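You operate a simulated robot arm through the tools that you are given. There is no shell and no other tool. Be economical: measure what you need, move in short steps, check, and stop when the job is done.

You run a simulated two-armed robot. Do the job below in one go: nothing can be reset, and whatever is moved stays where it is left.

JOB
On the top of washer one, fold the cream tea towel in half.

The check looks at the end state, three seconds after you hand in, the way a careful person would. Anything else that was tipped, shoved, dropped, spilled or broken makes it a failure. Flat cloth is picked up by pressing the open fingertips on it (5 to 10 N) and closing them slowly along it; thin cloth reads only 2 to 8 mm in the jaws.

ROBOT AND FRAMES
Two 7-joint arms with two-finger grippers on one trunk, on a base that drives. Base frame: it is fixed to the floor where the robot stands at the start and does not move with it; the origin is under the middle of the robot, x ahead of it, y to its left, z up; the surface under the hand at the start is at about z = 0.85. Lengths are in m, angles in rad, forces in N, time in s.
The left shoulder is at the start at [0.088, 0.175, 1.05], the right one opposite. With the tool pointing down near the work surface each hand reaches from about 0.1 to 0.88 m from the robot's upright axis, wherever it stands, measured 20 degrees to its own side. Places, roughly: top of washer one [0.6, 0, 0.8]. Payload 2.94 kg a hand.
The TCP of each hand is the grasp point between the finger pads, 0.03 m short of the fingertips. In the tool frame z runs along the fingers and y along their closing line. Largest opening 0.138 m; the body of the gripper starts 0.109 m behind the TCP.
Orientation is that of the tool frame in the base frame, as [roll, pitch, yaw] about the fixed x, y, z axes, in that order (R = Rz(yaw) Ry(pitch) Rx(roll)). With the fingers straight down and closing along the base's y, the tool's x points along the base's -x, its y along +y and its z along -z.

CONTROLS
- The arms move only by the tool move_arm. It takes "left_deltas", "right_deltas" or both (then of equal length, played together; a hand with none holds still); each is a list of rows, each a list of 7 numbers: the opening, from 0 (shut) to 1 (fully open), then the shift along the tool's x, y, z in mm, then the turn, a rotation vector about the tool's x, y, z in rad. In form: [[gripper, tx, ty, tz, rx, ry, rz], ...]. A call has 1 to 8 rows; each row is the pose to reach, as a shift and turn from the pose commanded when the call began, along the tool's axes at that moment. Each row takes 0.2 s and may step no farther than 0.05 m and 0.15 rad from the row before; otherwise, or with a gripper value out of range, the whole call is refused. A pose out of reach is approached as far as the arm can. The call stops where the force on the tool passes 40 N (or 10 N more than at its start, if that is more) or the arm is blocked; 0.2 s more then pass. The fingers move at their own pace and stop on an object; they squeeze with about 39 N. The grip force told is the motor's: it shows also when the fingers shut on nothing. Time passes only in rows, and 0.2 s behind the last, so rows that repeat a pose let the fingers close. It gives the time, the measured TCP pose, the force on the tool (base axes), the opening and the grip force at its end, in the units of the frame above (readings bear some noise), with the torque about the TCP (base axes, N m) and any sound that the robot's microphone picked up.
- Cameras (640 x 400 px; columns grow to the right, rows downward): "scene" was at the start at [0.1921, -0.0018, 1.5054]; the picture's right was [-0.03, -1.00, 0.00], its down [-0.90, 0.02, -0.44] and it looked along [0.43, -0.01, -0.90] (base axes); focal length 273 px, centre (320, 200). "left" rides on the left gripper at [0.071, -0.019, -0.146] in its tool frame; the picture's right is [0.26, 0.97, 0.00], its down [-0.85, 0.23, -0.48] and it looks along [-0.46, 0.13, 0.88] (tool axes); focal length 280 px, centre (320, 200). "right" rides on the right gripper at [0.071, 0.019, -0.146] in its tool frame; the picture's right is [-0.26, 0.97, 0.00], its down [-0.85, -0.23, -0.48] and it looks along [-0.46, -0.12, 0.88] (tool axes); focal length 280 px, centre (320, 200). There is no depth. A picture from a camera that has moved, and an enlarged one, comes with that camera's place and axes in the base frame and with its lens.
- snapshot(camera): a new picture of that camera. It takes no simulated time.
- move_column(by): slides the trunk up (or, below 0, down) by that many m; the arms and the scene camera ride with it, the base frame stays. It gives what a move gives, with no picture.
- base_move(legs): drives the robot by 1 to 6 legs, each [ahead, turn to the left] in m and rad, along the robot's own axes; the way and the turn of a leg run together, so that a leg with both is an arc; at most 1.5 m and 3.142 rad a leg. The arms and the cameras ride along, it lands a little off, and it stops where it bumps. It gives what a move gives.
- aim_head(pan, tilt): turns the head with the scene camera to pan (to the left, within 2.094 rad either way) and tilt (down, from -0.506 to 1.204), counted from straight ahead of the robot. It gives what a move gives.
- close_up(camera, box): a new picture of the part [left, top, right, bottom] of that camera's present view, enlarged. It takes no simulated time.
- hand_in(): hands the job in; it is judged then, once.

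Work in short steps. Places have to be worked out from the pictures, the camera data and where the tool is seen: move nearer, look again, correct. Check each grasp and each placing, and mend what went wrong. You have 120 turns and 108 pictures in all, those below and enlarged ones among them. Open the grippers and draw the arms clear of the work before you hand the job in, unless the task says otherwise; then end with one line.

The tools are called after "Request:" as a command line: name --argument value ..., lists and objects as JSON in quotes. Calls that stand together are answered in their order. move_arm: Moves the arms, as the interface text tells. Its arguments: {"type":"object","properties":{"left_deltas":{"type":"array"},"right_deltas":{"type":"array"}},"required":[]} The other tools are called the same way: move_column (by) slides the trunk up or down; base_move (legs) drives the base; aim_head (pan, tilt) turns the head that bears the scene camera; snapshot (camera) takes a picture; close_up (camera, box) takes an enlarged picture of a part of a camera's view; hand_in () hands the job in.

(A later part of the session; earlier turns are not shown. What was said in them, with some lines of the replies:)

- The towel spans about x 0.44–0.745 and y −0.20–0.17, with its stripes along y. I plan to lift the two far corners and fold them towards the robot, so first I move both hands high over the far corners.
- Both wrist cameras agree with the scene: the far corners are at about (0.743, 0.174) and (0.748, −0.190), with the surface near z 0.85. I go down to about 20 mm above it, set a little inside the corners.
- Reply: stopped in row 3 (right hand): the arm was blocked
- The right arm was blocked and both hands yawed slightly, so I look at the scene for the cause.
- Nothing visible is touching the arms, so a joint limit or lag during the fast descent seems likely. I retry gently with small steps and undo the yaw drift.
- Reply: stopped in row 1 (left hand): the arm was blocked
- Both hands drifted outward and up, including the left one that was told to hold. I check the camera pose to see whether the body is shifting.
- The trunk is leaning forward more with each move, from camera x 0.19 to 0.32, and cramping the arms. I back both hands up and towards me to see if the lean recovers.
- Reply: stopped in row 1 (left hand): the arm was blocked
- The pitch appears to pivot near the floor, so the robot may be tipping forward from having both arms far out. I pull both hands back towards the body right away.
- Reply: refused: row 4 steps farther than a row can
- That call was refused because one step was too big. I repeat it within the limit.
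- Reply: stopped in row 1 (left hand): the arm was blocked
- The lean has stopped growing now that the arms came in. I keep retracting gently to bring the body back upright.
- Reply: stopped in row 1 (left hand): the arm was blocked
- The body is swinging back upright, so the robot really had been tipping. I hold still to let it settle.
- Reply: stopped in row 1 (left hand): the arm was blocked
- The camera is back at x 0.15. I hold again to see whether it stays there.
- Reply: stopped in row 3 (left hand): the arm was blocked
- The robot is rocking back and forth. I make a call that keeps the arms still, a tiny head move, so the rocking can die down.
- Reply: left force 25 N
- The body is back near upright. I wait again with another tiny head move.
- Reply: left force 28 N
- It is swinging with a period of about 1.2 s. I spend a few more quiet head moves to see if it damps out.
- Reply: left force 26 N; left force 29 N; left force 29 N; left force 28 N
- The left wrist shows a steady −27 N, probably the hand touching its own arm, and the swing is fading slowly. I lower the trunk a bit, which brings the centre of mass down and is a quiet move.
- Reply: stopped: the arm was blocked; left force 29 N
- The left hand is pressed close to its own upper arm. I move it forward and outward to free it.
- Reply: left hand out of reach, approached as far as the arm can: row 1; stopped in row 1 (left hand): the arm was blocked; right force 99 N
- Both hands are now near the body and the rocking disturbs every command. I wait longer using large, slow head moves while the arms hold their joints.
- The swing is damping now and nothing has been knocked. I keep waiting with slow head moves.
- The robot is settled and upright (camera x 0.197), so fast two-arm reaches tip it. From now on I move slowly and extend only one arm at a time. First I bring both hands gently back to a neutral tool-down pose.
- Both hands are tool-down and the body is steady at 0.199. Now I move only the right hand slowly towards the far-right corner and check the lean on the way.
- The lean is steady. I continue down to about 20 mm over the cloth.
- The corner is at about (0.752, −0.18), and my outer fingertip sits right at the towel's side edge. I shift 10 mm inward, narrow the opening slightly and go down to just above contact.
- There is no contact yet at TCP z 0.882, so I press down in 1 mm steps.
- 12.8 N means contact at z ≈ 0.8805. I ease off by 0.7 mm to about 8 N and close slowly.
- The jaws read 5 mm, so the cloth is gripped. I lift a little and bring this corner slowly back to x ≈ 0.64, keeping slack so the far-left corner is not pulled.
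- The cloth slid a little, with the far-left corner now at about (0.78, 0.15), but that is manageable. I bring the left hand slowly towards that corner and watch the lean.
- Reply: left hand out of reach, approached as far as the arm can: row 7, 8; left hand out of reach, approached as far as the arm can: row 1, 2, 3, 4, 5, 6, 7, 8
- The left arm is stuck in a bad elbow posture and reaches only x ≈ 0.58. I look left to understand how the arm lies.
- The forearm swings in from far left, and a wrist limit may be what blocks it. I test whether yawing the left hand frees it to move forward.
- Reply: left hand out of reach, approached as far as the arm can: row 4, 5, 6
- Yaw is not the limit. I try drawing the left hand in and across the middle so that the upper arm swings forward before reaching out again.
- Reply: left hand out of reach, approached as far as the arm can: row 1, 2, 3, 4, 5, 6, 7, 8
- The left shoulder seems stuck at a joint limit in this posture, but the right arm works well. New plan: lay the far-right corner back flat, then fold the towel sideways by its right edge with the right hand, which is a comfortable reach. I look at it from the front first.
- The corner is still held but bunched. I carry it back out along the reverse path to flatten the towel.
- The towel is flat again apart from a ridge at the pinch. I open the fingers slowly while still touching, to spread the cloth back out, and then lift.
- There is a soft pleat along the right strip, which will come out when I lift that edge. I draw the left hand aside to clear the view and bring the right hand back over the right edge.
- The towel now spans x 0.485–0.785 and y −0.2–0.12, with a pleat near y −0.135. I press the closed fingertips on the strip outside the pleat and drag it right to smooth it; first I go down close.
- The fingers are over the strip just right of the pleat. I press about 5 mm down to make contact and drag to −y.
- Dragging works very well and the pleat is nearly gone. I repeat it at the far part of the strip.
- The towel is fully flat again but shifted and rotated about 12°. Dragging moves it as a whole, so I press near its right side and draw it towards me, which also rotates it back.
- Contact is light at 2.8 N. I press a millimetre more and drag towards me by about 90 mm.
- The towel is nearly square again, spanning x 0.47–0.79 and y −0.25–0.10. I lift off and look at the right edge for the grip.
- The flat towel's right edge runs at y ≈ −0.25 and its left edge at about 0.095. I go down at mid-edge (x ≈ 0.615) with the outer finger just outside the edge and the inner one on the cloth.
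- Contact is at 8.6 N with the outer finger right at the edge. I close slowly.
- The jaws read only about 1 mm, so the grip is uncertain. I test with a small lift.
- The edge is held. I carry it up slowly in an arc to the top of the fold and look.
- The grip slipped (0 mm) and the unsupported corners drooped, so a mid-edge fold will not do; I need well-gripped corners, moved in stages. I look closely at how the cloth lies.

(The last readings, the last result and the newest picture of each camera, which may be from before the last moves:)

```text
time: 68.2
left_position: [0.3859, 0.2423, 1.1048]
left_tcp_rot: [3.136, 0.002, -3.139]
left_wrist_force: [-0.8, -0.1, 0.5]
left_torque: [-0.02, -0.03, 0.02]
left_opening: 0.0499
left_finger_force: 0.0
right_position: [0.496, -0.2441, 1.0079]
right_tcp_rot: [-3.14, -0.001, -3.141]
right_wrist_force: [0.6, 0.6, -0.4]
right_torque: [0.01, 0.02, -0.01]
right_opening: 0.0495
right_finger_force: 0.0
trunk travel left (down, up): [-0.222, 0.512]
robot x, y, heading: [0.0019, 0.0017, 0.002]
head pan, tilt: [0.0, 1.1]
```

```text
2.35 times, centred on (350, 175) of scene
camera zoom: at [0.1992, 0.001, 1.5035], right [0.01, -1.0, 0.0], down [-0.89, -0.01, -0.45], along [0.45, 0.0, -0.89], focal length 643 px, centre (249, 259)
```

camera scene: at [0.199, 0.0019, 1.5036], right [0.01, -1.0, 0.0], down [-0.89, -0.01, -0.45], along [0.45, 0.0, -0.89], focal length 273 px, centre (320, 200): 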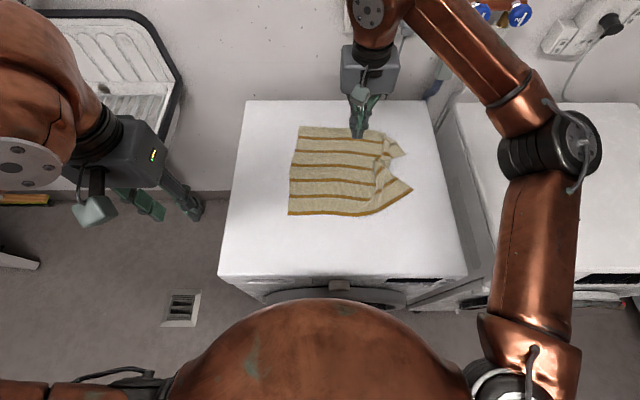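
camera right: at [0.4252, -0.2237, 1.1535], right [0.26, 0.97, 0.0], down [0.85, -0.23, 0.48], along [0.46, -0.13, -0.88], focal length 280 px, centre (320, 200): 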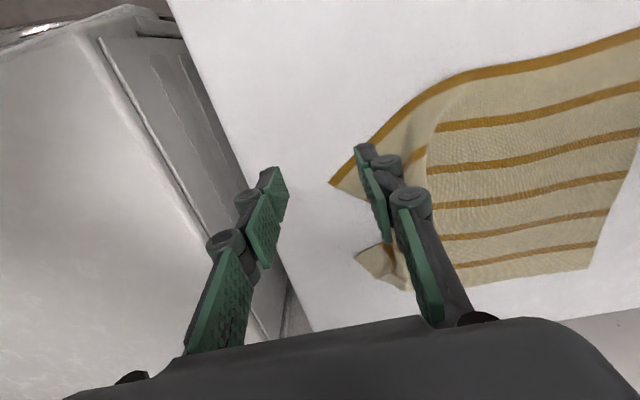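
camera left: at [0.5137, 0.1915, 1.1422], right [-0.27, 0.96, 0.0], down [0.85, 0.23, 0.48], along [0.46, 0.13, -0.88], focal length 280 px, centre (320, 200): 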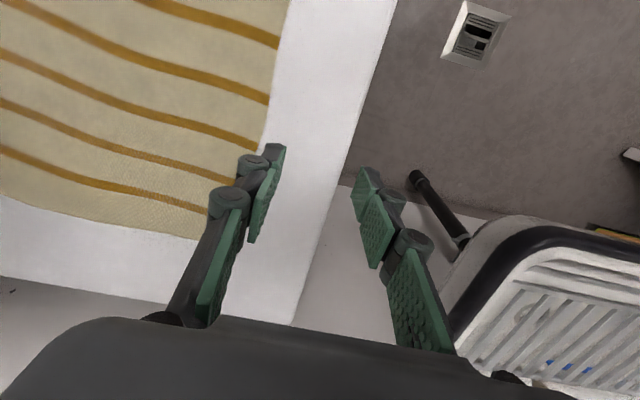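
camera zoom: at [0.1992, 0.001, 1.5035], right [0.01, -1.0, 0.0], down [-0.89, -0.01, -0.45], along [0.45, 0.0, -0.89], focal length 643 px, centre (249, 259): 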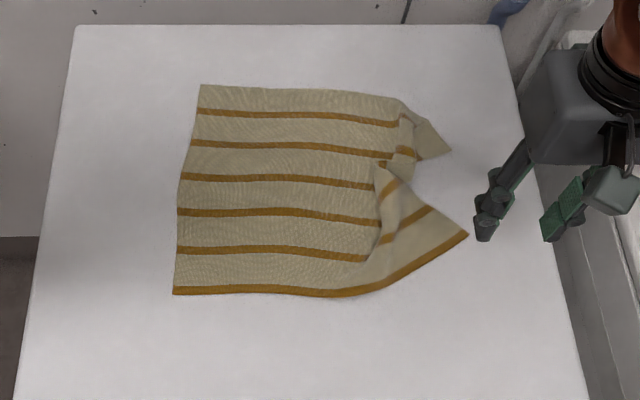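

The mid-edge has already folded over while the two right corners lag, the near one at about (0.562, −0.254) and the far one at (0.684, −0.249). I will pick up the near-right corner and carry it to the near-left corner at (0.486, 0.086).

Request:
move_arm --right_deltas '[[0.27, -15, 6, 15, 0, 0, 0], [0.27, -30, 12, 35, 0, 0, 0], [0.27, -45, 18, 55, 0, 0, 0], [0.27, -57, 22, 75, 0, 0, 0], [0.27, -59, 24, 92, 0, 0, 0], [0.27, -59, 24, 105, 0, 0, 0]]'

Request:
snapshot --camera "right"

```text
time: 69.6
left_position: [0.3857, 0.2424, 1.1049]
left_tcp_rot: [3.136, 0.002, -3.138]
left_wrist_force: [-0.1, 0.3, 0.9]
left_torque: [0.0, -0.03, -0.01]
left_opening: 0.0498
left_finger_force: 0.0
right_position: [0.5537, -0.2212, 0.9036]
right_tcp_rot: [3.14, 0.002, -3.139]
right_wrist_force: [-0.1, -0.6, 0.5]
right_torque: [0.01, 0.01, 0.01]
right_opening: 0.0373
right_finger_force: 0.0
trunk travel left (down, up): [-0.222, 0.512]
robot x, y, heading: [0.0026, 0.001, 0.002]
head pan, tilt: [0.0, 1.1]
```

```text
48 pictures are left
camera right: at [0.4824, -0.2011, 1.0491], right [0.26, 0.97, 0.0], down [0.85, -0.23, 0.48], along [0.46, -0.12, -0.88], focal length 280 px, centre (320, 200)
```

right: 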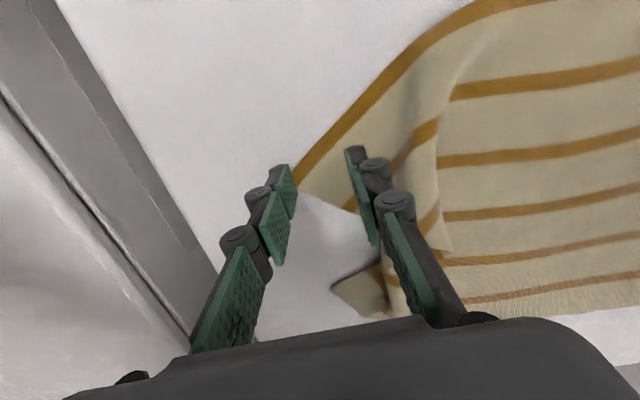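

The corner tip is at about (0.567, −0.244). I shift 13 mm forward and slightly inward, then press to contact.

Request:
move_arm --right_deltas '[[0.27, -13, 4, 8, 0, 0, 0], [0.27, -13, 4, 16, 0, 0, 0], [0.27, -13, 4, 20, 0, 0, 0], [0.27, -13, 4, 22, 0, 0, 0], [0.27, -13, 4, 23.5, 0, 0, 0]]'

```text
time: 70.8
left_position: [0.3861, 0.2412, 1.1045]
left_tcp_rot: [3.138, 0.001, -3.142]
left_wrist_force: [-0.7, 0.1, 0.3]
left_torque: [0.01, -0.01, -0.03]
left_opening: 0.0497
left_finger_force: 0.1
right_position: [0.5656, -0.2171, 0.881]
right_tcp_rot: [-3.139, 0.002, -3.142]
right_wrist_force: [-0.2, -0.1, 3.6]
right_torque: [-0.07, 0.0, -0.01]
right_opening: 0.0374
right_finger_force: 0.5
trunk travel left (down, up): [-0.222, 0.512]
robot x, y, heading: [-0.0006, -0.0017, 0.007]
head pan, tilt: [0.0, 1.1]
```

Contact is at 3.6 N. I press 2 mm more, which worked last time, and close slowly.

Request:
move_arm --right_deltas '[[0.27, 0, 0, 1.5, 0, 0, 0], [0.23, 0, 0, 1.8, 0, 0, 0], [0.19, 0, 0, 2, 0, 0, 0], [0.15, 0, 0, 2.2, 0, 0, 0], [0.11, 0, 0, 2.4, 0, 0, 0], [0.07, 0, 0, 2.6, 0, 0, 0], [0.03, 0, 0, 2.8, 0, 0, 0], [0, 0, 0, 2.8, 0, 0, 0]]'

Request:
snapshot --camera "right"

```text
time: 72.6
left_position: [0.3855, 0.2412, 1.1044]
left_tcp_rot: [3.139, 0.004, -3.14]
left_wrist_force: [0.0, -0.3, -0.5]
left_torque: [0.02, 0.02, -0.01]
left_opening: 0.0496
left_finger_force: 0.0
right_position: [0.5672, -0.217, 0.8779]
right_tcp_rot: [-3.141, -0.001, -3.139]
right_wrist_force: [0.6, -0.3, 2.5]
right_torque: [-0.02, -0.01, 0.0]
right_opening: 0.0013
right_finger_force: 24.9
trunk travel left (down, up): [-0.222, 0.512]
robot x, y, heading: [0.0018, 0.0014, 0.004]
head pan, tilt: [0.0, 1.1]
```

```text
47 pictures are left
camera right: at [0.4956, -0.1958, 1.0239], right [0.26, 0.97, 0.0], down [0.85, -0.23, 0.48], along [0.46, -0.13, -0.88], focal length 280 px, centre (320, 200)
```

right: 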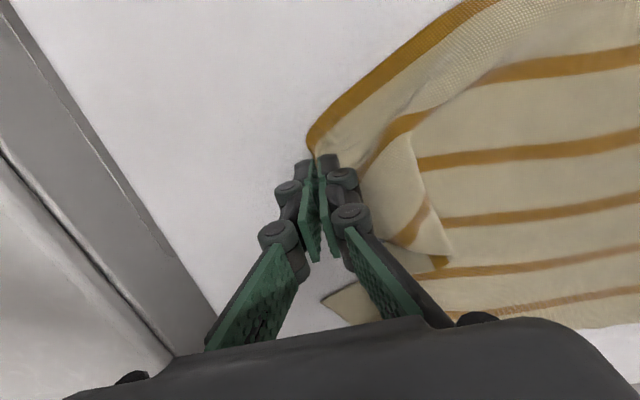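

The jaws read only 1.3 mm, too little to trust. I reopen, shift about 12 mm further onto the cloth with a wider opening, and press more firmly.

Request:
move_arm --right_deltas '[[0.05, 0, 0, 0, 0, 0, 0], [0.15, 0, 0, 0, 0, 0, 0], [0.25, 0, 0, -8, 0, 0, 0], [0.36, 0, 10, -10, 0, 0, 0], [0.36, 0, 14, -10, 0, 0, 0], [0.36, 0, 14, -4, 0, 0, 0], [0.36, 0, 14, 0, 0, 0, 0], [0.36, 0, 14, 1, 0, 0, 0]]'

Request:
snapshot --camera "right"

```text
time: 74.4
left_position: [0.3843, 0.2429, 1.1044]
left_tcp_rot: [3.138, 0.003, -3.139]
left_wrist_force: [-0.2, 0.6, -0.3]
left_torque: [0.0, -0.05, -0.04]
left_opening: 0.0498
left_finger_force: 0.0
right_position: [0.5667, -0.2019, 0.8806]
right_tcp_rot: [-3.141, 0.006, -3.14]
right_wrist_force: [5.0, -1.6, 25.6]
right_torque: [0.01, -0.15, -0.02]
right_opening: 0.0499
right_finger_force: 0.2
trunk travel left (down, up): [-0.222, 0.512]
robot x, y, heading: [0.0023, -0.0002, 0.003]
head pan, tilt: [0.0, 1.1]
```

```text
46 pictures are left
camera right: at [0.4943, -0.1818, 1.0256], right [0.26, 0.97, 0.0], down [0.85, -0.23, 0.48], along [0.47, -0.12, -0.88], focal length 280 px, centre (320, 200)
```

right: 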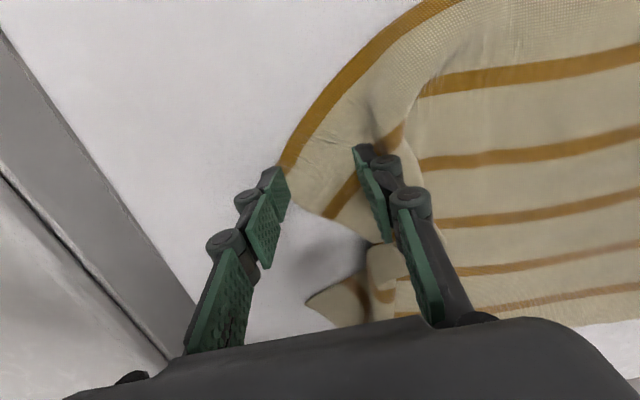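

25 N is too much, so I ease off 2 mm and close slowly. The fingers now sit well on the corner.

Request:
move_arm --right_deltas '[[0.36, 0, 0, -2, 0, 0, 0], [0.31, 0, 0, -2, 0, 0, 0], [0.26, 0, 0, -2, 0, 0, 0], [0.21, 0, 0, -1.8, 0, 0, 0], [0.16, 0, 0, -1.6, 0, 0, 0], [0.11, 0, 0, -1.2, 0, 0, 0], [0.05, 0, 0, -0.8, 0, 0, 0], [0, 0, 0, -0.5, 0, 0, 0]]'

Request:
snapshot --camera "right"

```text
time: 76.2
left_position: [0.3822, 0.2417, 1.1056]
left_tcp_rot: [3.137, 0.002, -3.139]
left_wrist_force: [0.0, 0.2, -0.4]
left_torque: [-0.02, 0.0, 0.0]
left_opening: 0.05
left_finger_force: 0.1
right_position: [0.5648, -0.204, 0.8784]
right_tcp_rot: [-3.141, 0.003, 3.141]
right_wrist_force: [1.0, 0.6, 14.7]
right_torque: [-0.06, 0.0, 0.0]
right_opening: 0.002
right_finger_force: 24.6
trunk travel left (down, up): [-0.222, 0.512]
robot x, y, heading: [0.0034, -0.0021, 0.005]
head pan, tilt: [0.0, 1.1]
```

```text
45 pictures are left
camera right: at [0.4944, -0.1823, 1.0237], right [0.26, 0.97, 0.0], down [0.85, -0.23, 0.48], along [0.46, -0.12, -0.88], focal length 280 px, centre (320, 200)
```

right: 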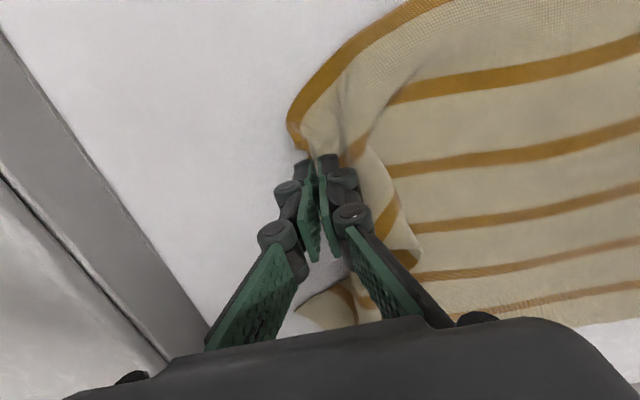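

I test the grip with a lift.

Request:
move_arm --right_deltas '[[0, 0, 0, -5, 0, 0, 0], [0, 0, 0, -15, 0, 0, 0], [0, 0, 3, -28, 0, 0, 0], [0, 2, 8, -42, 0, 0, 0], [0, 4, 14, -55, 0, 0, 0]]'

Request:
snapshot --camera "right"

```text
time: 77.4
left_position: [0.3848, 0.2417, 1.105]
left_tcp_rot: [3.138, 0.002, -3.139]
left_wrist_force: [0.2, 0.0, 0.8]
left_torque: [0.02, 0.01, 0.0]
left_opening: 0.0499
left_finger_force: 0.0
right_position: [0.5624, -0.1887, 0.9327]
right_tcp_rot: [-3.141, 0.0, 3.141]
right_wrist_force: [0.3, 0.1, 4.7]
right_torque: [0.26, -0.01, 0.05]
right_opening: 0.0033
right_finger_force: 39.7
trunk travel left (down, up): [-0.222, 0.512]
robot x, y, heading: [0.0031, 0.0013, 0.005]
head pan, tilt: [0.0, 1.1]
```

```text
44 pictures are left
camera right: at [0.4915, -0.1676, 1.0774], right [0.26, 0.97, 0.0], down [0.85, -0.23, 0.48], along [0.46, -0.13, -0.88], focal length 280 px, centre (320, 200)
```

right: 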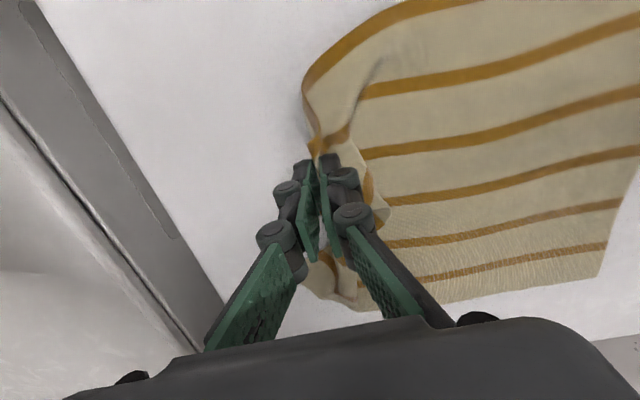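

The corner is held. I carry it slowly over in an arc towards the near-left corner.

Request:
move_arm --right_deltas '[[0, 2, 12, -20, 0, 0, 0], [0, 5, 30, -40, 0, 0, 0], [0, 10, 52, -55, 0, 0, 0], [0, 15, 76, -65, 0, 0, 0], [0, 20, 101, -70, 0, 0, 0], [0, 25, 127, -70, 0, 0, 0], [0, 30, 152, -65, 0, 0, 0], [0, 35, 175, -58, 0, 0, 0]]'

Request:
snapshot --camera "scene"

```text
time: 79.2
left_position: [0.3853, 0.2439, 1.1039]
left_tcp_rot: [3.138, 0.001, -3.139]
left_wrist_force: [0.6, 1.1, -1.3]
left_torque: [-0.01, 0.01, 0.03]
left_opening: 0.0496
left_finger_force: 0.0
right_position: [0.5253, -0.0126, 0.9908]
right_tcp_rot: [-3.141, 0.001, 3.141]
right_wrist_force: [-1.3, 1.1, -3.2]
right_torque: [0.26, -0.05, 0.0]
right_opening: 0.0018
right_finger_force: 26.7
trunk travel left (down, up): [-0.222, 0.512]
robot x, y, heading: [0.0044, 0.0005, 0.004]
head pan, tilt: [0.0, 1.1]
```

```text
43 pictures are left
camera scene: at [0.1991, 0.003, 1.5036], right [0.01, -1.0, 0.0], down [-0.89, -0.01, -0.45], along [0.45, 0.0, -0.89], focal length 273 px, centre (320, 200)
```

scene: 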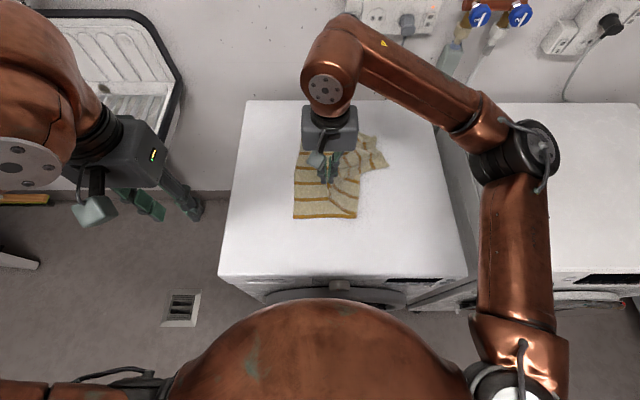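

The fold is coming over nicely. I continue down past the left edge, then draw back slightly so the loose corner flips outward.

Request:
move_arm --right_deltas '[[0, 2, 20, 8, 0, 0, 0], [0, 6, 42, 20, 0, 0, 0], [0, 10, 64, 36, 0, 0, 0], [0, 14, 84, 54, 0, 0, 0], [0, 18, 96, 74, 0, 0, 0], [0, 18, 100, 92, 0, 0, 0], [0, 18, 92, 98, 0, 0, 0], [0, 18, 80, 100, 0, 0, 0]]'

Request:
snapshot --camera "scene"

Request:
snapshot --camera "right"

```text
time: 81.0
left_position: [0.3846, 0.2411, 1.1041]
left_tcp_rot: [3.137, -0.001, -3.14]
left_wrist_force: [0.4, -1.2, 0.0]
left_torque: [0.02, 0.04, -0.01]
left_opening: 0.0498
left_finger_force: 0.0
right_position: [0.5081, 0.0674, 0.8907]
right_tcp_rot: [-3.138, 0.0, 3.142]
right_wrist_force: [0.6, -1.9, 3.2]
right_torque: [0.7, 0.01, -0.04]
right_opening: 0.0028
right_finger_force: 38.4
trunk travel left (down, up): [-0.222, 0.512]
robot x, y, heading: [0.0019, 0.0004, 0.008]
head pan, tilt: [0.0, 1.1]
```

```text
42 pictures are left
camera scene: at [0.1989, 0.0011, 1.5036], right [0.01, -1.0, 0.0], down [-0.89, -0.01, -0.45], along [0.45, 0.0, -0.89], focal length 273 px, centre (320, 200)
```

scene: 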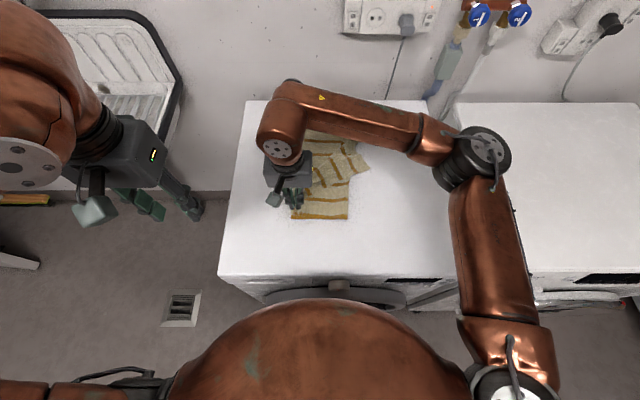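

```text
41 pictures are left
camera right: at [0.4367, 0.0868, 1.0353], right [0.26, 0.97, 0.0], down [0.85, -0.23, 0.48], along [0.46, -0.13, -0.88], focal length 280 px, centre (320, 200)
```

right: 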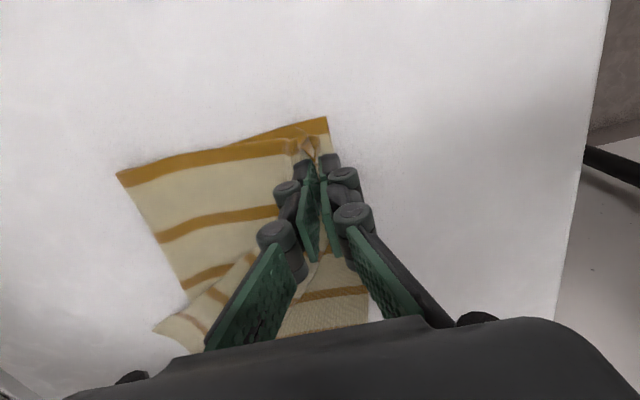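

The near corner is now over the near-left corner. I lower a few millimetres, open slowly and lift.

Request:
move_arm --right_deltas '[[0, 2, 2, 5, 0, 0, 0], [0.05, 2, 2, 6, 0, 0, 0], [0.12, 2, 2, 6, 0, 0, 0], [0.2, 2, 2, 5, 0, 0, 0], [0.25, 2, 2, 0, 0, 0, 0], [0.25, 2, 2, -20, 0, 0, 0], [0.25, 2, 2, -50, 0, 0, 0], [0.25, -5, -20, -80, 0, 0, 0]]'

Request:
move_arm --right_deltas '[[0.25, -10, -20, -5, 0, 0, 0], [0.25, -25, -45, -10, 0, 0, 0], [0.25, -40, -75, -10, 0, 0, 0], [0.25, -55, -105, -10, 0, 0, 0], [0.25, -70, -135, -10, 0, 0, 0], [0.25, -85, -165, -5, 0, 0, 0], [0.25, -95, -185, 0, 0, 0, 0], [0.25, -100, -195, 0, 0, 0, 0]]'

Request:
close_up --camera "scene" --box '[220, 90, 480, 260]'

Request:
snapshot --camera "right"

```text
time: 82.8
left_position: [0.3848, 0.2402, 1.1034]
left_tcp_rot: [3.135, 0.004, -3.139]
left_wrist_force: [0.1, -0.8, 1.0]
left_torque: [0.05, -0.04, 0.0]
left_opening: 0.0499
left_finger_force: 0.1
right_position: [0.5167, 0.0451, 0.9685]
right_tcp_rot: [-3.141, -0.001, 3.141]
right_wrist_force: [0.1, -0.8, 0.0]
right_torque: [0.03, -0.02, -0.01]
right_opening: 0.0345
right_finger_force: 0.1
trunk travel left (down, up): [-0.222, 0.512]
robot x, y, heading: [-0.0017, -0.0001, 0.003]
head pan, tilt: [0.0, 1.1]
```

```text
time: 84.6
left_position: [0.3847, 0.2409, 1.1041]
left_tcp_rot: [3.136, 0.003, -3.14]
left_wrist_force: [-0.4, -0.3, -0.1]
left_torque: [-0.02, 0.01, -0.01]
left_opening: 0.0499
left_finger_force: 0.0
right_position: [0.6156, -0.1457, 0.9698]
right_tcp_rot: [-3.139, 0.0, -3.141]
right_wrist_force: [0.4, 0.4, 0.7]
right_torque: [-0.01, 0.05, -0.01]
right_opening: 0.0348
right_finger_force: 0.0
trunk travel left (down, up): [-0.222, 0.512]
robot x, y, heading: [0.0011, 0.0001, 0.002]
head pan, tilt: [0.0, 1.1]
```

```text
2.35 times, centred on (350, 175) of scene
camera zoom: at [0.1992, 0.0011, 1.5035], right [0.01, -1.0, 0.0], down [-0.89, -0.01, -0.45], along [0.45, 0.0, -0.89], focal length 643 px, centre (249, 259)
```

zoom: 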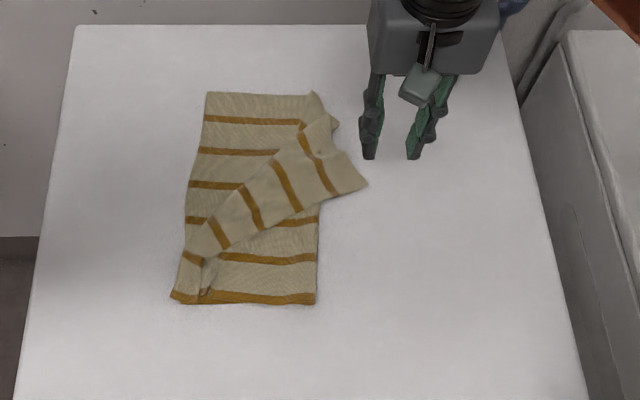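

```text
39 pictures are left
camera right: at [0.5448, -0.1265, 1.1149], right [0.26, 0.97, 0.0], down [0.85, -0.23, 0.48], along [0.46, -0.13, -0.88], focal length 280 px, centre (320, 200)
```

right: 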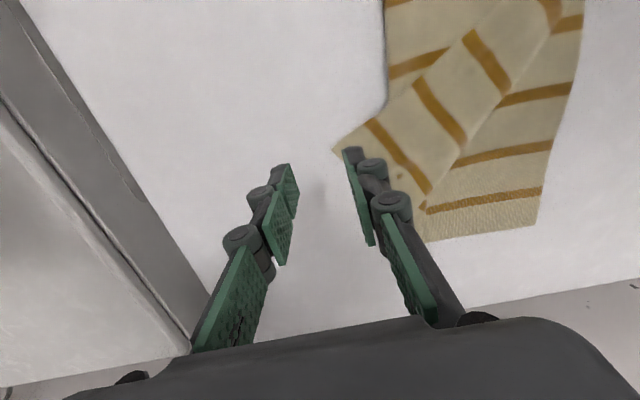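

Excellent: the near half is folded over neatly, and only the far part of the top layer lies twisted. I raise the hand over it for a closer look.

Request:
move_arm --right_deltas '[[0.25, -5, 15, -15, 0, 0, 0], [0.25, -10, 35, -35, 0, 0, 0], [0.25, -15, 60, -55, 0, 0, 0], [0.25, -20, 85, -75, 0, 0, 0], [0.25, -22, 102, -90, 0, 0, 0], [0.25, -22, 106, -95, 0, 0, 0]]'

Request:
close_up --camera "right" --box '[140, 0, 500, 225]'

```text
time: 86.0
left_position: [0.3848, 0.2405, 1.1049]
left_tcp_rot: [3.139, 0.002, -3.139]
left_wrist_force: [0.2, -0.4, 0.6]
left_torque: [0.01, 0.01, 0.0]
left_opening: 0.0497
left_finger_force: 0.1
right_position: [0.6359, -0.0425, 1.0642]
right_tcp_rot: [-3.14, 0.0, -3.141]
right_wrist_force: [0.7, -0.7, -0.2]
right_torque: [0.04, 0.01, 0.0]
right_opening: 0.0344
right_finger_force: 0.1
trunk travel left (down, up): [-0.222, 0.512]
robot x, y, heading: [0.0044, -0.0013, 0.003]
head pan, tilt: [0.0, 1.1]
```

```text
1.78 times, centred on (320, 112) of right
camera zoom: at [0.5658, -0.0221, 1.2093], right [0.26, 0.97, 0.0], down [0.85, -0.23, 0.48], along [0.46, -0.13, -0.88], focal length 498 px, centre (320, 356)
```

zoom: 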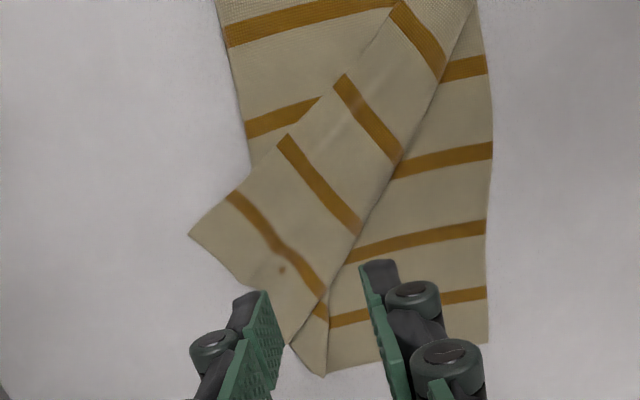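

The top layer's far part is flipped back. Its free corner is at about (0.632, −0.14), with bare table beneath, and it belongs at the far-left corner (0.773, 0.058). I go down to pinch that corner.

Request:
move_arm --right_deltas '[[0.27, 0, -14, 10, 0, 0, 0], [0.27, 0, -32, 25, 0, 0, 0], [0.27, -3, -50, 45, 0, 0, 0], [0.27, -6, -65, 70, 0, 0, 0], [0.27, -6, -71, 95, 0, 0, 0], [0.27, -6, -71, 120, 0, 0, 0], [0.27, -6, -71, 145, 0, 0, 0], [0.27, -6, -71, 162, 0, 0, 0]]'

Request:
snapshot --camera "right"

```text
time: 87.8
left_position: [0.3858, 0.2417, 1.1042]
left_tcp_rot: [3.137, 0.002, -3.139]
left_wrist_force: [0.6, -0.7, -0.2]
left_torque: [-0.05, 0.02, 0.02]
left_opening: 0.0496
left_finger_force: 0.1
right_position: [0.6429, -0.1131, 0.9031]
right_tcp_rot: [-3.14, 0.001, -3.14]
right_wrist_force: [-0.8, 0.0, 0.7]
right_torque: [0.0, 0.03, 0.0]
right_opening: 0.0374
right_finger_force: 0.0
trunk travel left (down, up): [-0.222, 0.512]
robot x, y, heading: [-0.0005, -0.0021, 0.011]
head pan, tilt: [0.0, 1.1]
```

```text
37 pictures are left
camera right: at [0.572, -0.0916, 1.0487], right [0.26, 0.97, 0.0], down [0.85, -0.23, 0.48], along [0.46, -0.12, -0.88], focal length 280 px, centre (320, 200)
```

right: 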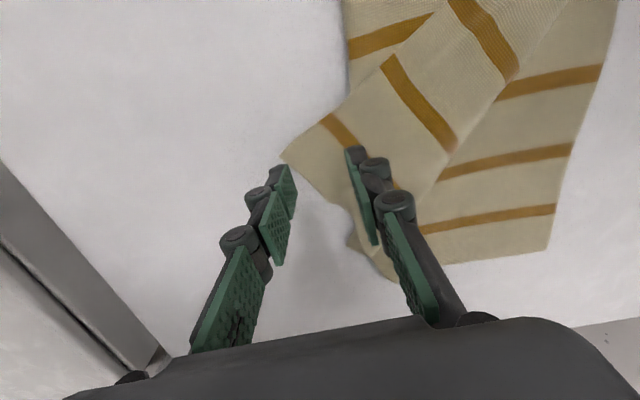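

The corner tip is at (0.633, −0.137). I shift 6 mm inward and 6 mm nearer, then press to contact.

Request:
move_arm --right_deltas '[[0.27, 4, 4, 8, 0, 0, 0], [0.27, 6, 6, 16, 0, 0, 0], [0.27, 6, 6, 20, 0, 0, 0], [0.27, 6, 6, 22, 0, 0, 0], [0.27, 6, 6, 24, 0, 0, 0]]'

Request:
snapshot --camera "right"

```text
time: 89.0
left_position: [0.3844, 0.2419, 1.1046]
left_tcp_rot: [3.139, 0.003, -3.139]
left_wrist_force: [-0.5, 0.5, 0.7]
left_torque: [0.01, -0.01, 0.03]
left_opening: 0.0494
left_finger_force: 0.1
right_position: [0.6354, -0.1086, 0.8818]
right_tcp_rot: [-3.141, 0.003, -3.141]
right_wrist_force: [-1.2, 0.3, 8.9]
right_torque: [0.22, 0.02, -0.02]
right_opening: 0.0369
right_finger_force: 0.0
trunk travel left (down, up): [-0.222, 0.512]
robot x, y, heading: [0.0015, 0.0039, 0.008]
head pan, tilt: [0.0, 1.1]
```

```text
36 pictures are left
camera right: at [0.5652, -0.0873, 1.0269], right [0.26, 0.97, 0.0], down [0.85, -0.23, 0.48], along [0.46, -0.12, -0.88], focal length 280 px, centre (320, 200)
```

right: 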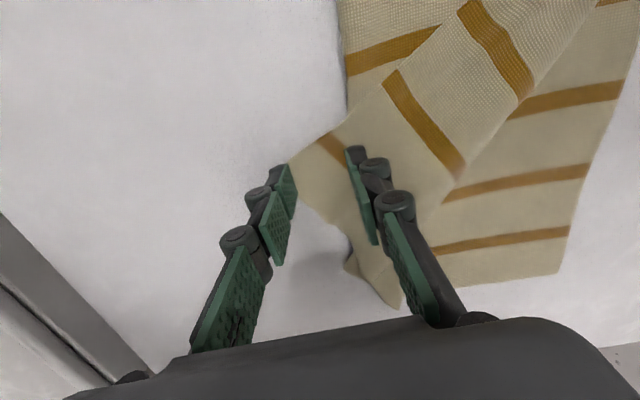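

Contact is 8.9 N, mostly on the inner finger. I press a little more while closing slowly.

Request:
move_arm --right_deltas '[[0.26, 0, 0, 1, 0, 0, 0], [0.23, 0, 0, 1.2, 0, 0, 0], [0.19, 0, 0, 1.4, 0, 0, 0], [0.15, 0, 0, 1.6, 0, 0, 0], [0.11, 0, 0, 2, 0, 0, 0], [0.07, 0, 0, 2.4, 0, 0, 0], [0.03, 0, 0, 2.6, 0, 0, 0], [0, 0, 0, 2.6, 0, 0, 0]]'

Request:
move_arm --right_deltas '[[0, 0, 0, -5, 0, 0, 0], [0, 0, 0, -15, 0, 0, 0], [0, -2, 2, -28, 0, 0, 0], [0, -4, 4, -42, 0, 0, 0]]'

Request:
snapshot --camera "right"

```text
time: 90.8
left_position: [0.3842, 0.2428, 1.1051]
left_tcp_rot: [3.138, 0.005, -3.14]
left_wrist_force: [0.0, -1.1, -0.2]
left_torque: [-0.01, -0.02, 0.04]
left_opening: 0.0498
left_finger_force: 0.0
right_position: [0.6345, -0.1062, 0.8784]
right_tcp_rot: [-3.141, 0.002, -3.14]
right_wrist_force: [-0.6, 3.5, 20.2]
right_torque: [0.28, -0.04, -0.02]
right_opening: 0.0023
right_finger_force: 26.6
trunk travel left (down, up): [-0.222, 0.512]
robot x, y, heading: [0.0041, -0.0029, 0.005]
head pan, tilt: [0.0, 1.1]
```

```text
time: 91.8
left_position: [0.3843, 0.243, 1.1045]
left_tcp_rot: [3.138, 0.002, -3.139]
left_wrist_force: [0.4, 0.7, 1.4]
left_torque: [0.0, -0.01, 0.04]
left_opening: 0.0499
left_finger_force: 0.0
right_position: [0.6394, -0.1038, 0.9191]
right_tcp_rot: [-3.141, -0.001, 3.141]
right_wrist_force: [-0.4, 0.0, -1.6]
right_torque: [0.02, -0.01, -0.01]
right_opening: 0.0075
right_finger_force: 37.8
trunk travel left (down, up): [-0.222, 0.512]
robot x, y, heading: [0.0054, 0.0007, 0.005]
head pan, tilt: [0.0, 1.1]
```

```text
35 pictures are left
camera right: at [0.5683, -0.0832, 1.0638], right [0.26, 0.97, 0.0], down [0.85, -0.23, 0.48], along [0.46, -0.13, -0.88], focal length 280 px, centre (320, 200)
```

right: 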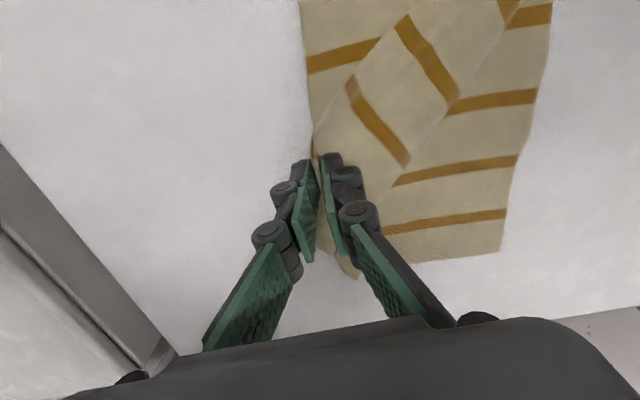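

The cloth is held at 7.5 mm. I lift further and start across, then check that only the top layer comes.

Request:
move_arm --right_deltas '[[0, -8, 5, -15, 0, 0, 0], [0, -18, 12, -32, 0, 0, 0], [0, -30, 22, -48, 0, 0, 0], [0, -42, 34, -60, 0, 0, 0]]'

Request:
close_up --camera "scene" --box '[220, 90, 480, 260]'

Request:
snapshot --camera "right"

```text
time: 92.8
left_position: [0.3856, 0.2423, 1.1044]
left_tcp_rot: [3.139, 0.001, -3.14]
left_wrist_force: [-0.1, 0.6, 0.3]
left_torque: [-0.07, 0.0, -0.01]
left_opening: 0.0493
left_finger_force: 0.0
right_position: [0.6797, -0.0686, 0.9809]
right_tcp_rot: [-3.141, 0.0, -3.14]
right_wrist_force: [-0.2, 1.1, -2.4]
right_torque: [-0.09, -0.06, -0.01]
right_opening: 0.0071
right_finger_force: 42.7
trunk travel left (down, up): [-0.222, 0.512]
robot x, y, heading: [0.0046, 0.0018, 0.009]
head pan, tilt: [0.0, 1.1]
```

```text
2.35 times, centred on (350, 175) of scene
camera zoom: at [0.1988, 0.0022, 1.5036], right [0.01, -1.0, 0.0], down [-0.89, -0.01, -0.45], along [0.45, 0.0, -0.89], focal length 643 px, centre (249, 259)
```

zoom: 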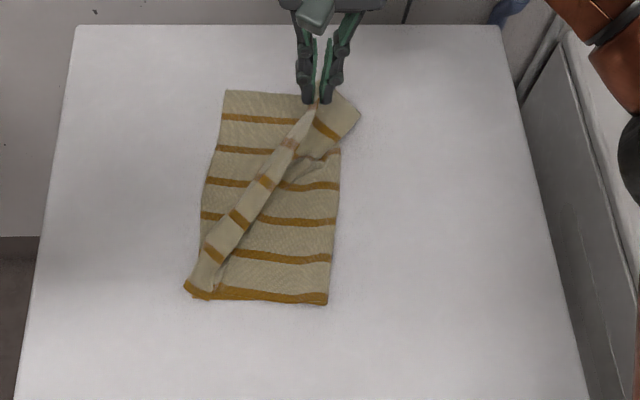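

```text
33 pictures are left
camera right: at [0.609, -0.0482, 1.1258], right [0.26, 0.97, 0.0], down [0.85, -0.23, 0.48], along [0.46, -0.13, -0.88], focal length 280 px, centre (320, 200)
```

right: 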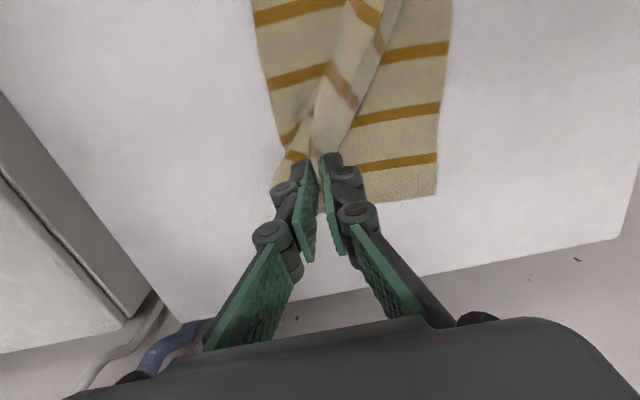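

The top layer comes over cleanly. I continue to just past the far-left corner (0.776, 0.035), lower, and draw back slightly.

Request:
move_arm --right_deltas '[[0, -14, 18, -8, 0, 0, 0], [0, -30, 40, -8, 0, 0, 0], [0, -48, 62, 0, 0, 0, 0], [0, -65, 84, 14, 0, 0, 0], [0, -78, 104, 34, 0, 0, 0], [0, -88, 118, 56, 0, 0, 0], [0, -90, 122, 76, 0, 0, 0], [0, -88, 114, 84, 0, 0, 0]]'

Request:
snapshot --camera "right"

Request:
close_up --camera "scene" --box '[220, 90, 480, 260]'

```text
time: 94.6
left_position: [0.3854, 0.2412, 1.1039]
left_tcp_rot: [3.136, 0.003, -3.14]
left_wrist_force: [0.1, -0.3, -0.1]
left_torque: [0.0, -0.01, -0.02]
left_opening: 0.0498
left_finger_force: 0.0
right_position: [0.7694, 0.0455, 0.8927]
right_tcp_rot: [-3.14, -0.001, -3.139]
right_wrist_force: [2.1, -1.2, 1.3]
right_torque: [-0.05, -0.16, -0.03]
right_opening: 0.0015
right_finger_force: 34.5
trunk travel left (down, up): [-0.222, 0.512]
robot x, y, heading: [0.0096, 0.0011, 0.001]
head pan, tilt: [0.0, 1.1]
```

```text
32 pictures are left
camera right: at [0.6979, 0.0661, 1.0383], right [0.26, 0.97, 0.0], down [0.85, -0.23, 0.48], along [0.46, -0.13, -0.88], focal length 280 px, centre (320, 200)
```

right: 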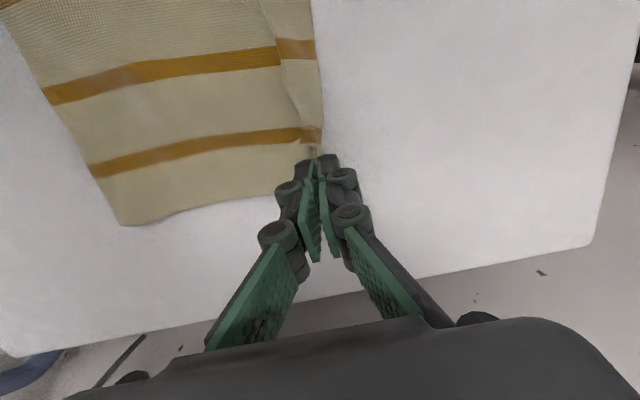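

```text
2.35 times, centred on (350, 175) of scene
camera zoom: at [0.1991, 0.0007, 1.5036], right [0.01, -1.0, 0.0], down [-0.89, 0.0, -0.45], along [0.45, 0.0, -0.89], focal length 643 px, centre (249, 259)
```

zoom: 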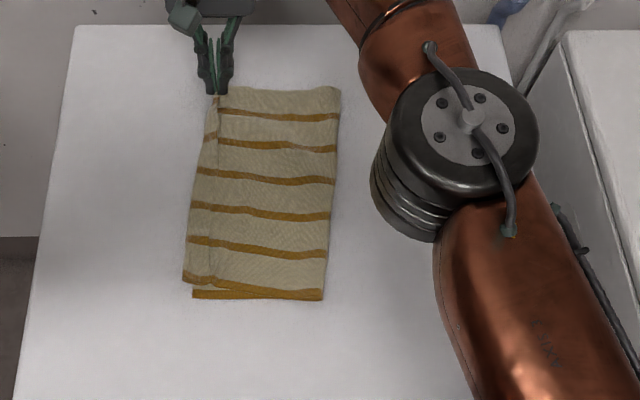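

That is nearly a perfect half fold. I lower, open slowly, lift and draw the hand back towards the right.

Request:
move_arm --right_deltas '[[0, 2, -2, 6, 0, 0, 0], [0.05, 2, -2, 8, 0, 0, 0], [0.12, 2, -2, 8, 0, 0, 0], [0.2, 2, -2, 6, 0, 0, 0], [0.22, 2, -2, 0, 0, 0, 0], [0.22, 2, -2, -20, 0, 0, 0], [0.22, 2, -2, -50, 0, 0, 0], [0.22, 15, -10, -85, 0, 0, 0]]'

Request:
move_arm --right_deltas '[[0.22, 20, -10, -10, 0, 0, 0], [0.22, 45, -20, -25, 0, 0, 0], [0.22, 65, -30, -40, 0, 0, 0], [0.22, 75, -35, -55, 0, 0, 0], [0.22, 75, -35, -70, 0, 0, 0]]'

Request:
close_up --camera "right" --box '[140, 0, 500, 225]'

Request:
close_up --camera "scene" --box '[220, 90, 480, 260]'

```text
time: 96.4
left_position: [0.3843, 0.2408, 1.1054]
left_tcp_rot: [3.135, 0.001, -3.14]
left_wrist_force: [-0.8, 0.0, 1.0]
left_torque: [0.02, -0.05, 0.01]
left_opening: 0.0499
left_finger_force: 0.1
right_position: [0.7537, 0.0338, 0.9813]
right_tcp_rot: [3.14, 0.0, -3.14]
right_wrist_force: [-0.8, -0.7, -0.2]
right_torque: [0.02, -0.04, -0.02]
right_opening: 0.0304
right_finger_force: 0.1
trunk travel left (down, up): [-0.222, 0.512]
robot x, y, heading: [0.0039, -0.0038, 0.009]
head pan, tilt: [0.0, 1.1]
```

```text
time: 97.6
left_position: [0.3844, 0.2415, 1.1043]
left_tcp_rot: [3.139, 0.003, -3.139]
left_wrist_force: [-0.3, -0.2, 0.1]
left_torque: [0.0, 0.0, -0.02]
left_opening: 0.05
left_finger_force: 0.0
right_position: [0.6811, -0.0016, 1.0497]
right_tcp_rot: [-3.141, 0.001, -3.139]
right_wrist_force: [-0.2, 1.1, 1.6]
right_torque: [0.0, -0.02, -0.02]
right_opening: 0.0301
right_finger_force: 0.1
trunk travel left (down, up): [-0.222, 0.512]
robot x, y, heading: [0.0045, 0.0001, 0.006]
head pan, tilt: [0.0, 1.1]
```

```text
1.78 times, centred on (320, 112) of right
camera zoom: at [0.6101, 0.0192, 1.1953], right [0.26, 0.97, 0.0], down [0.85, -0.23, 0.48], along [0.46, -0.13, -0.88], focal length 498 px, centre (320, 356)
```

zoom: 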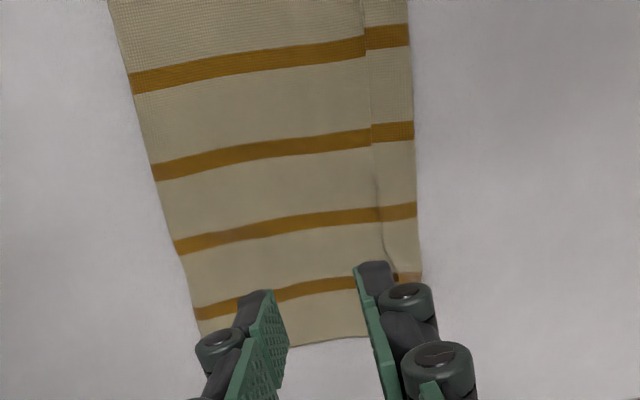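

```text
2.35 times, centred on (350, 175) of scene
camera zoom: at [0.1988, 0.0017, 1.5036], right [0.01, -1.0, 0.0], down [-0.89, -0.01, -0.45], along [0.45, 0.0, -0.89], focal length 643 px, centre (249, 259)
```

zoom: 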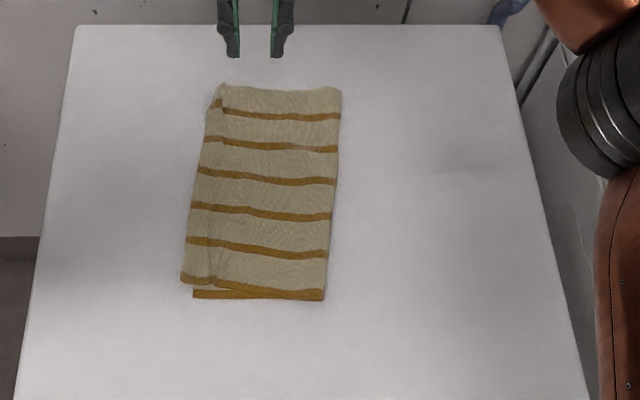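

The fold looks good, with a narrow strip or pleat along the left edge. I look closer at it before deciding on any smoothing.

Request:
move_arm --right_deltas '[[0.22, -5, 15, 5, 0, 0, 0], [0.22, -10, 40, 15, 0, 0, 0], [0.22, -10, 65, 30, 0, 0, 0], [0.22, -10, 80, 45, 0, 0, 0], [0.22, -10, 90, 55, 0, 0, 0]]'

Request:
close_up --camera "right" --box '[100, 0, 420, 200]'

Request:
close_up --camera "scene" --box '[280, 120, 370, 220]'

```text
time: 98.8
left_position: [0.3857, 0.2447, 1.1043]
left_tcp_rot: [3.138, 0.002, -3.142]
left_wrist_force: [0.5, 0.1, 0.3]
left_torque: [-0.01, 0.01, 0.01]
left_opening: 0.0497
left_finger_force: 0.1
right_position: [0.6918, 0.0934, 0.9944]
right_tcp_rot: [-3.14, 0.002, -3.141]
right_wrist_force: [0.1, -0.2, 0.3]
right_torque: [-0.02, -0.01, -0.03]
right_opening: 0.0308
right_finger_force: 0.1
trunk travel left (down, up): [-0.222, 0.512]
robot x, y, heading: [0.0043, -0.0005, 0.01]
head pan, tilt: [0.0, 1.1]
```

```text
2.00 times, centred on (260, 100) of right
camera zoom: at [0.6211, 0.1138, 1.1389], right [0.26, 0.97, 0.0], down [0.85, -0.23, 0.48], along [0.46, -0.13, -0.88], focal length 561 px, centre (440, 400)
```

zoom: 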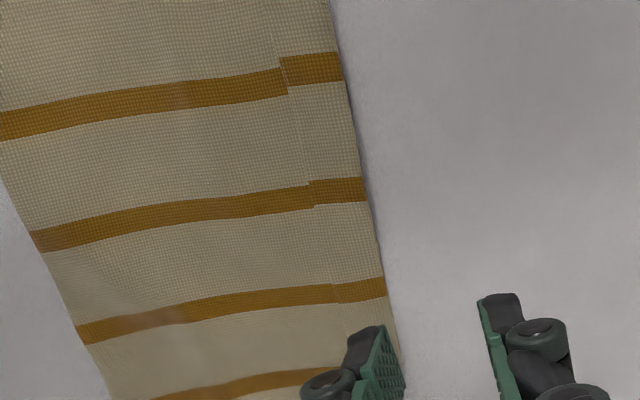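

```text
4.00 times, centred on (325, 170) of scene
camera zoom: at [0.1993, 0.0024, 1.5036], right [0.01, -1.0, 0.0], down [-0.89, -0.01, -0.45], along [0.45, 0.0, -0.89], focal length 1093 px, centre (300, 320)
```

zoom: 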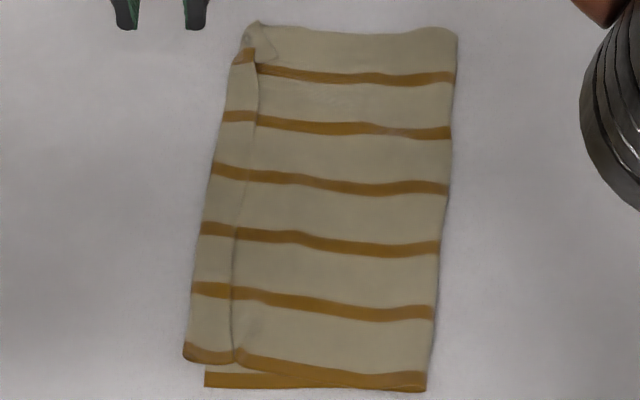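

The corners match within about 2–3 cm, and only a thin hem strip is turned over. The footprint is close to half and it lies flat, so I leave it rather than risk spoiling it. I draw the right arm up and back with open grippers.

Request:
move_arm --right_deltas '[[0.3, 2, -5, -20, 0, 0, 0], [0.4, 10, -18, -45, 0, 0, 0], [0.4, 25, -38, -65, 0, 0, 0], [0.4, 45, -60, -80, 0, 0, 0], [0.4, 65, -82, -90, 0, 0, 0], [0.4, 85, -104, -95, 0, 0, 0], [0.4, 105, -126, -98, 0, 0, 0], [0.4, 120, -140, -100, 0, 0, 0]]'

Request:
move_arm --right_deltas '[[0.4, 10, -10, 0, 0, 0, 0], [0.4, 30, -28, 0, 0, 0, 0], [0.4, 53, -48, 0, 0, 0, 0], [0.4, 76, -70, 0, 0, 0, 0], [0.4, 100, -92, 0, 0, 0, 0], [0.4, 125, -114, 0, 0, 0, 0], [0.4, 148, -134, 0, 0, 0, 0], [0.4, 160, -145, 0, 0, 0, 0]]'

Request:
snapshot --camera "scene"

Request:
close_up --camera "scene" --box '[275, 110, 375, 230]'

```text
time: 100.6
left_position: [0.3843, 0.2417, 1.1041]
left_tcp_rot: [3.136, 0.0, -3.141]
left_wrist_force: [-0.2, 0.2, 0.1]
left_torque: [0.04, 0.0, -0.01]
left_opening: 0.0497
left_finger_force: 0.1
right_position: [0.5704, -0.0509, 1.0962]
right_tcp_rot: [-3.141, 0.001, -3.141]
right_wrist_force: [-0.1, 0.7, -0.5]
right_torque: [0.03, 0.01, -0.01]
right_opening: 0.0554
right_finger_force: 0.1
trunk travel left (down, up): [-0.222, 0.512]
robot x, y, heading: [0.0045, -0.0003, 0.009]
head pan, tilt: [0.0, 1.1]
```

```text
time: 102.4
left_position: [0.3847, 0.2419, 1.1049]
left_tcp_rot: [3.137, 0.001, -3.137]
left_wrist_force: [0.8, -0.4, 0.0]
left_torque: [0.01, 0.02, -0.01]
left_opening: 0.0499
left_finger_force: 0.1
right_position: [0.4096, -0.1982, 1.096]
right_tcp_rot: [-3.14, 0.001, -3.14]
right_wrist_force: [-0.7, 0.6, 0.2]
right_torque: [0.01, -0.02, -0.01]
right_opening: 0.0556
right_finger_force: 0.0
trunk travel left (down, up): [-0.222, 0.512]
robot x, y, heading: [0.0058, -0.0007, 0.005]
head pan, tilt: [0.0, 1.1]
```

```text
26 pictures are left
camera scene: at [0.1989, 0.0011, 1.5036], right [0.01, -1.0, 0.0], down [-0.89, -0.01, -0.45], along [0.45, 0.0, -0.89], focal length 273 px, centre (320, 200)
```

scene: 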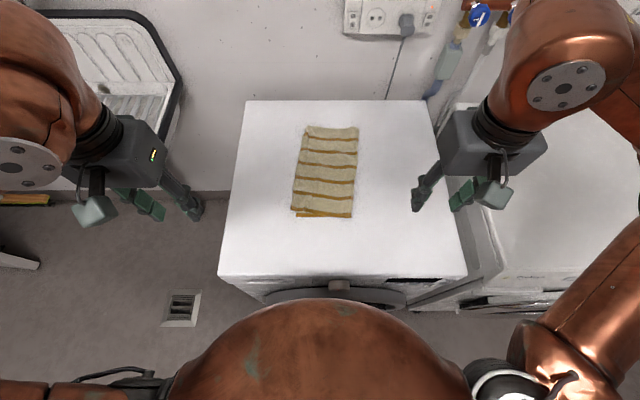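

```text
3.33 times, centred on (325, 170) of scene
camera zoom: at [0.1989, 0.0011, 1.5036], right [0.01, -1.0, 0.0], down [-0.89, -0.01, -0.45], along [0.45, 0.0, -0.89], focal length 911 px, centre (303, 300)
```

zoom: 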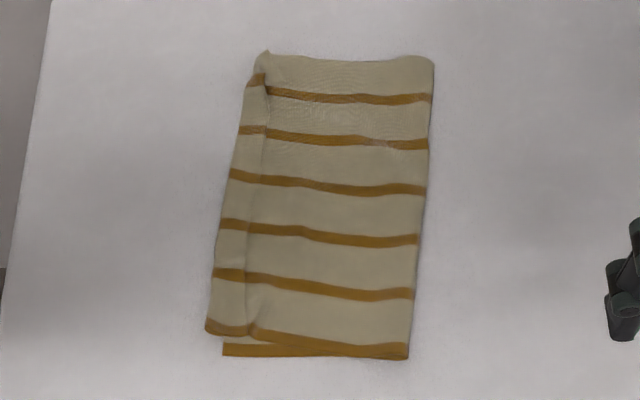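

The towel lies folded in half on washer one, both hands are empty and clear, and nothing around has moved. I hand in.

Request:
hand_in

```text
The job is handed in.
```

The cream tea towel lies folded in half on top of washer one, corners matching to about 2–3 cm, though a strip of about 2.5 cm along its left edge is still turned over; nothing else appears to have been moved in the last pictures, and both arms are drawn clear.
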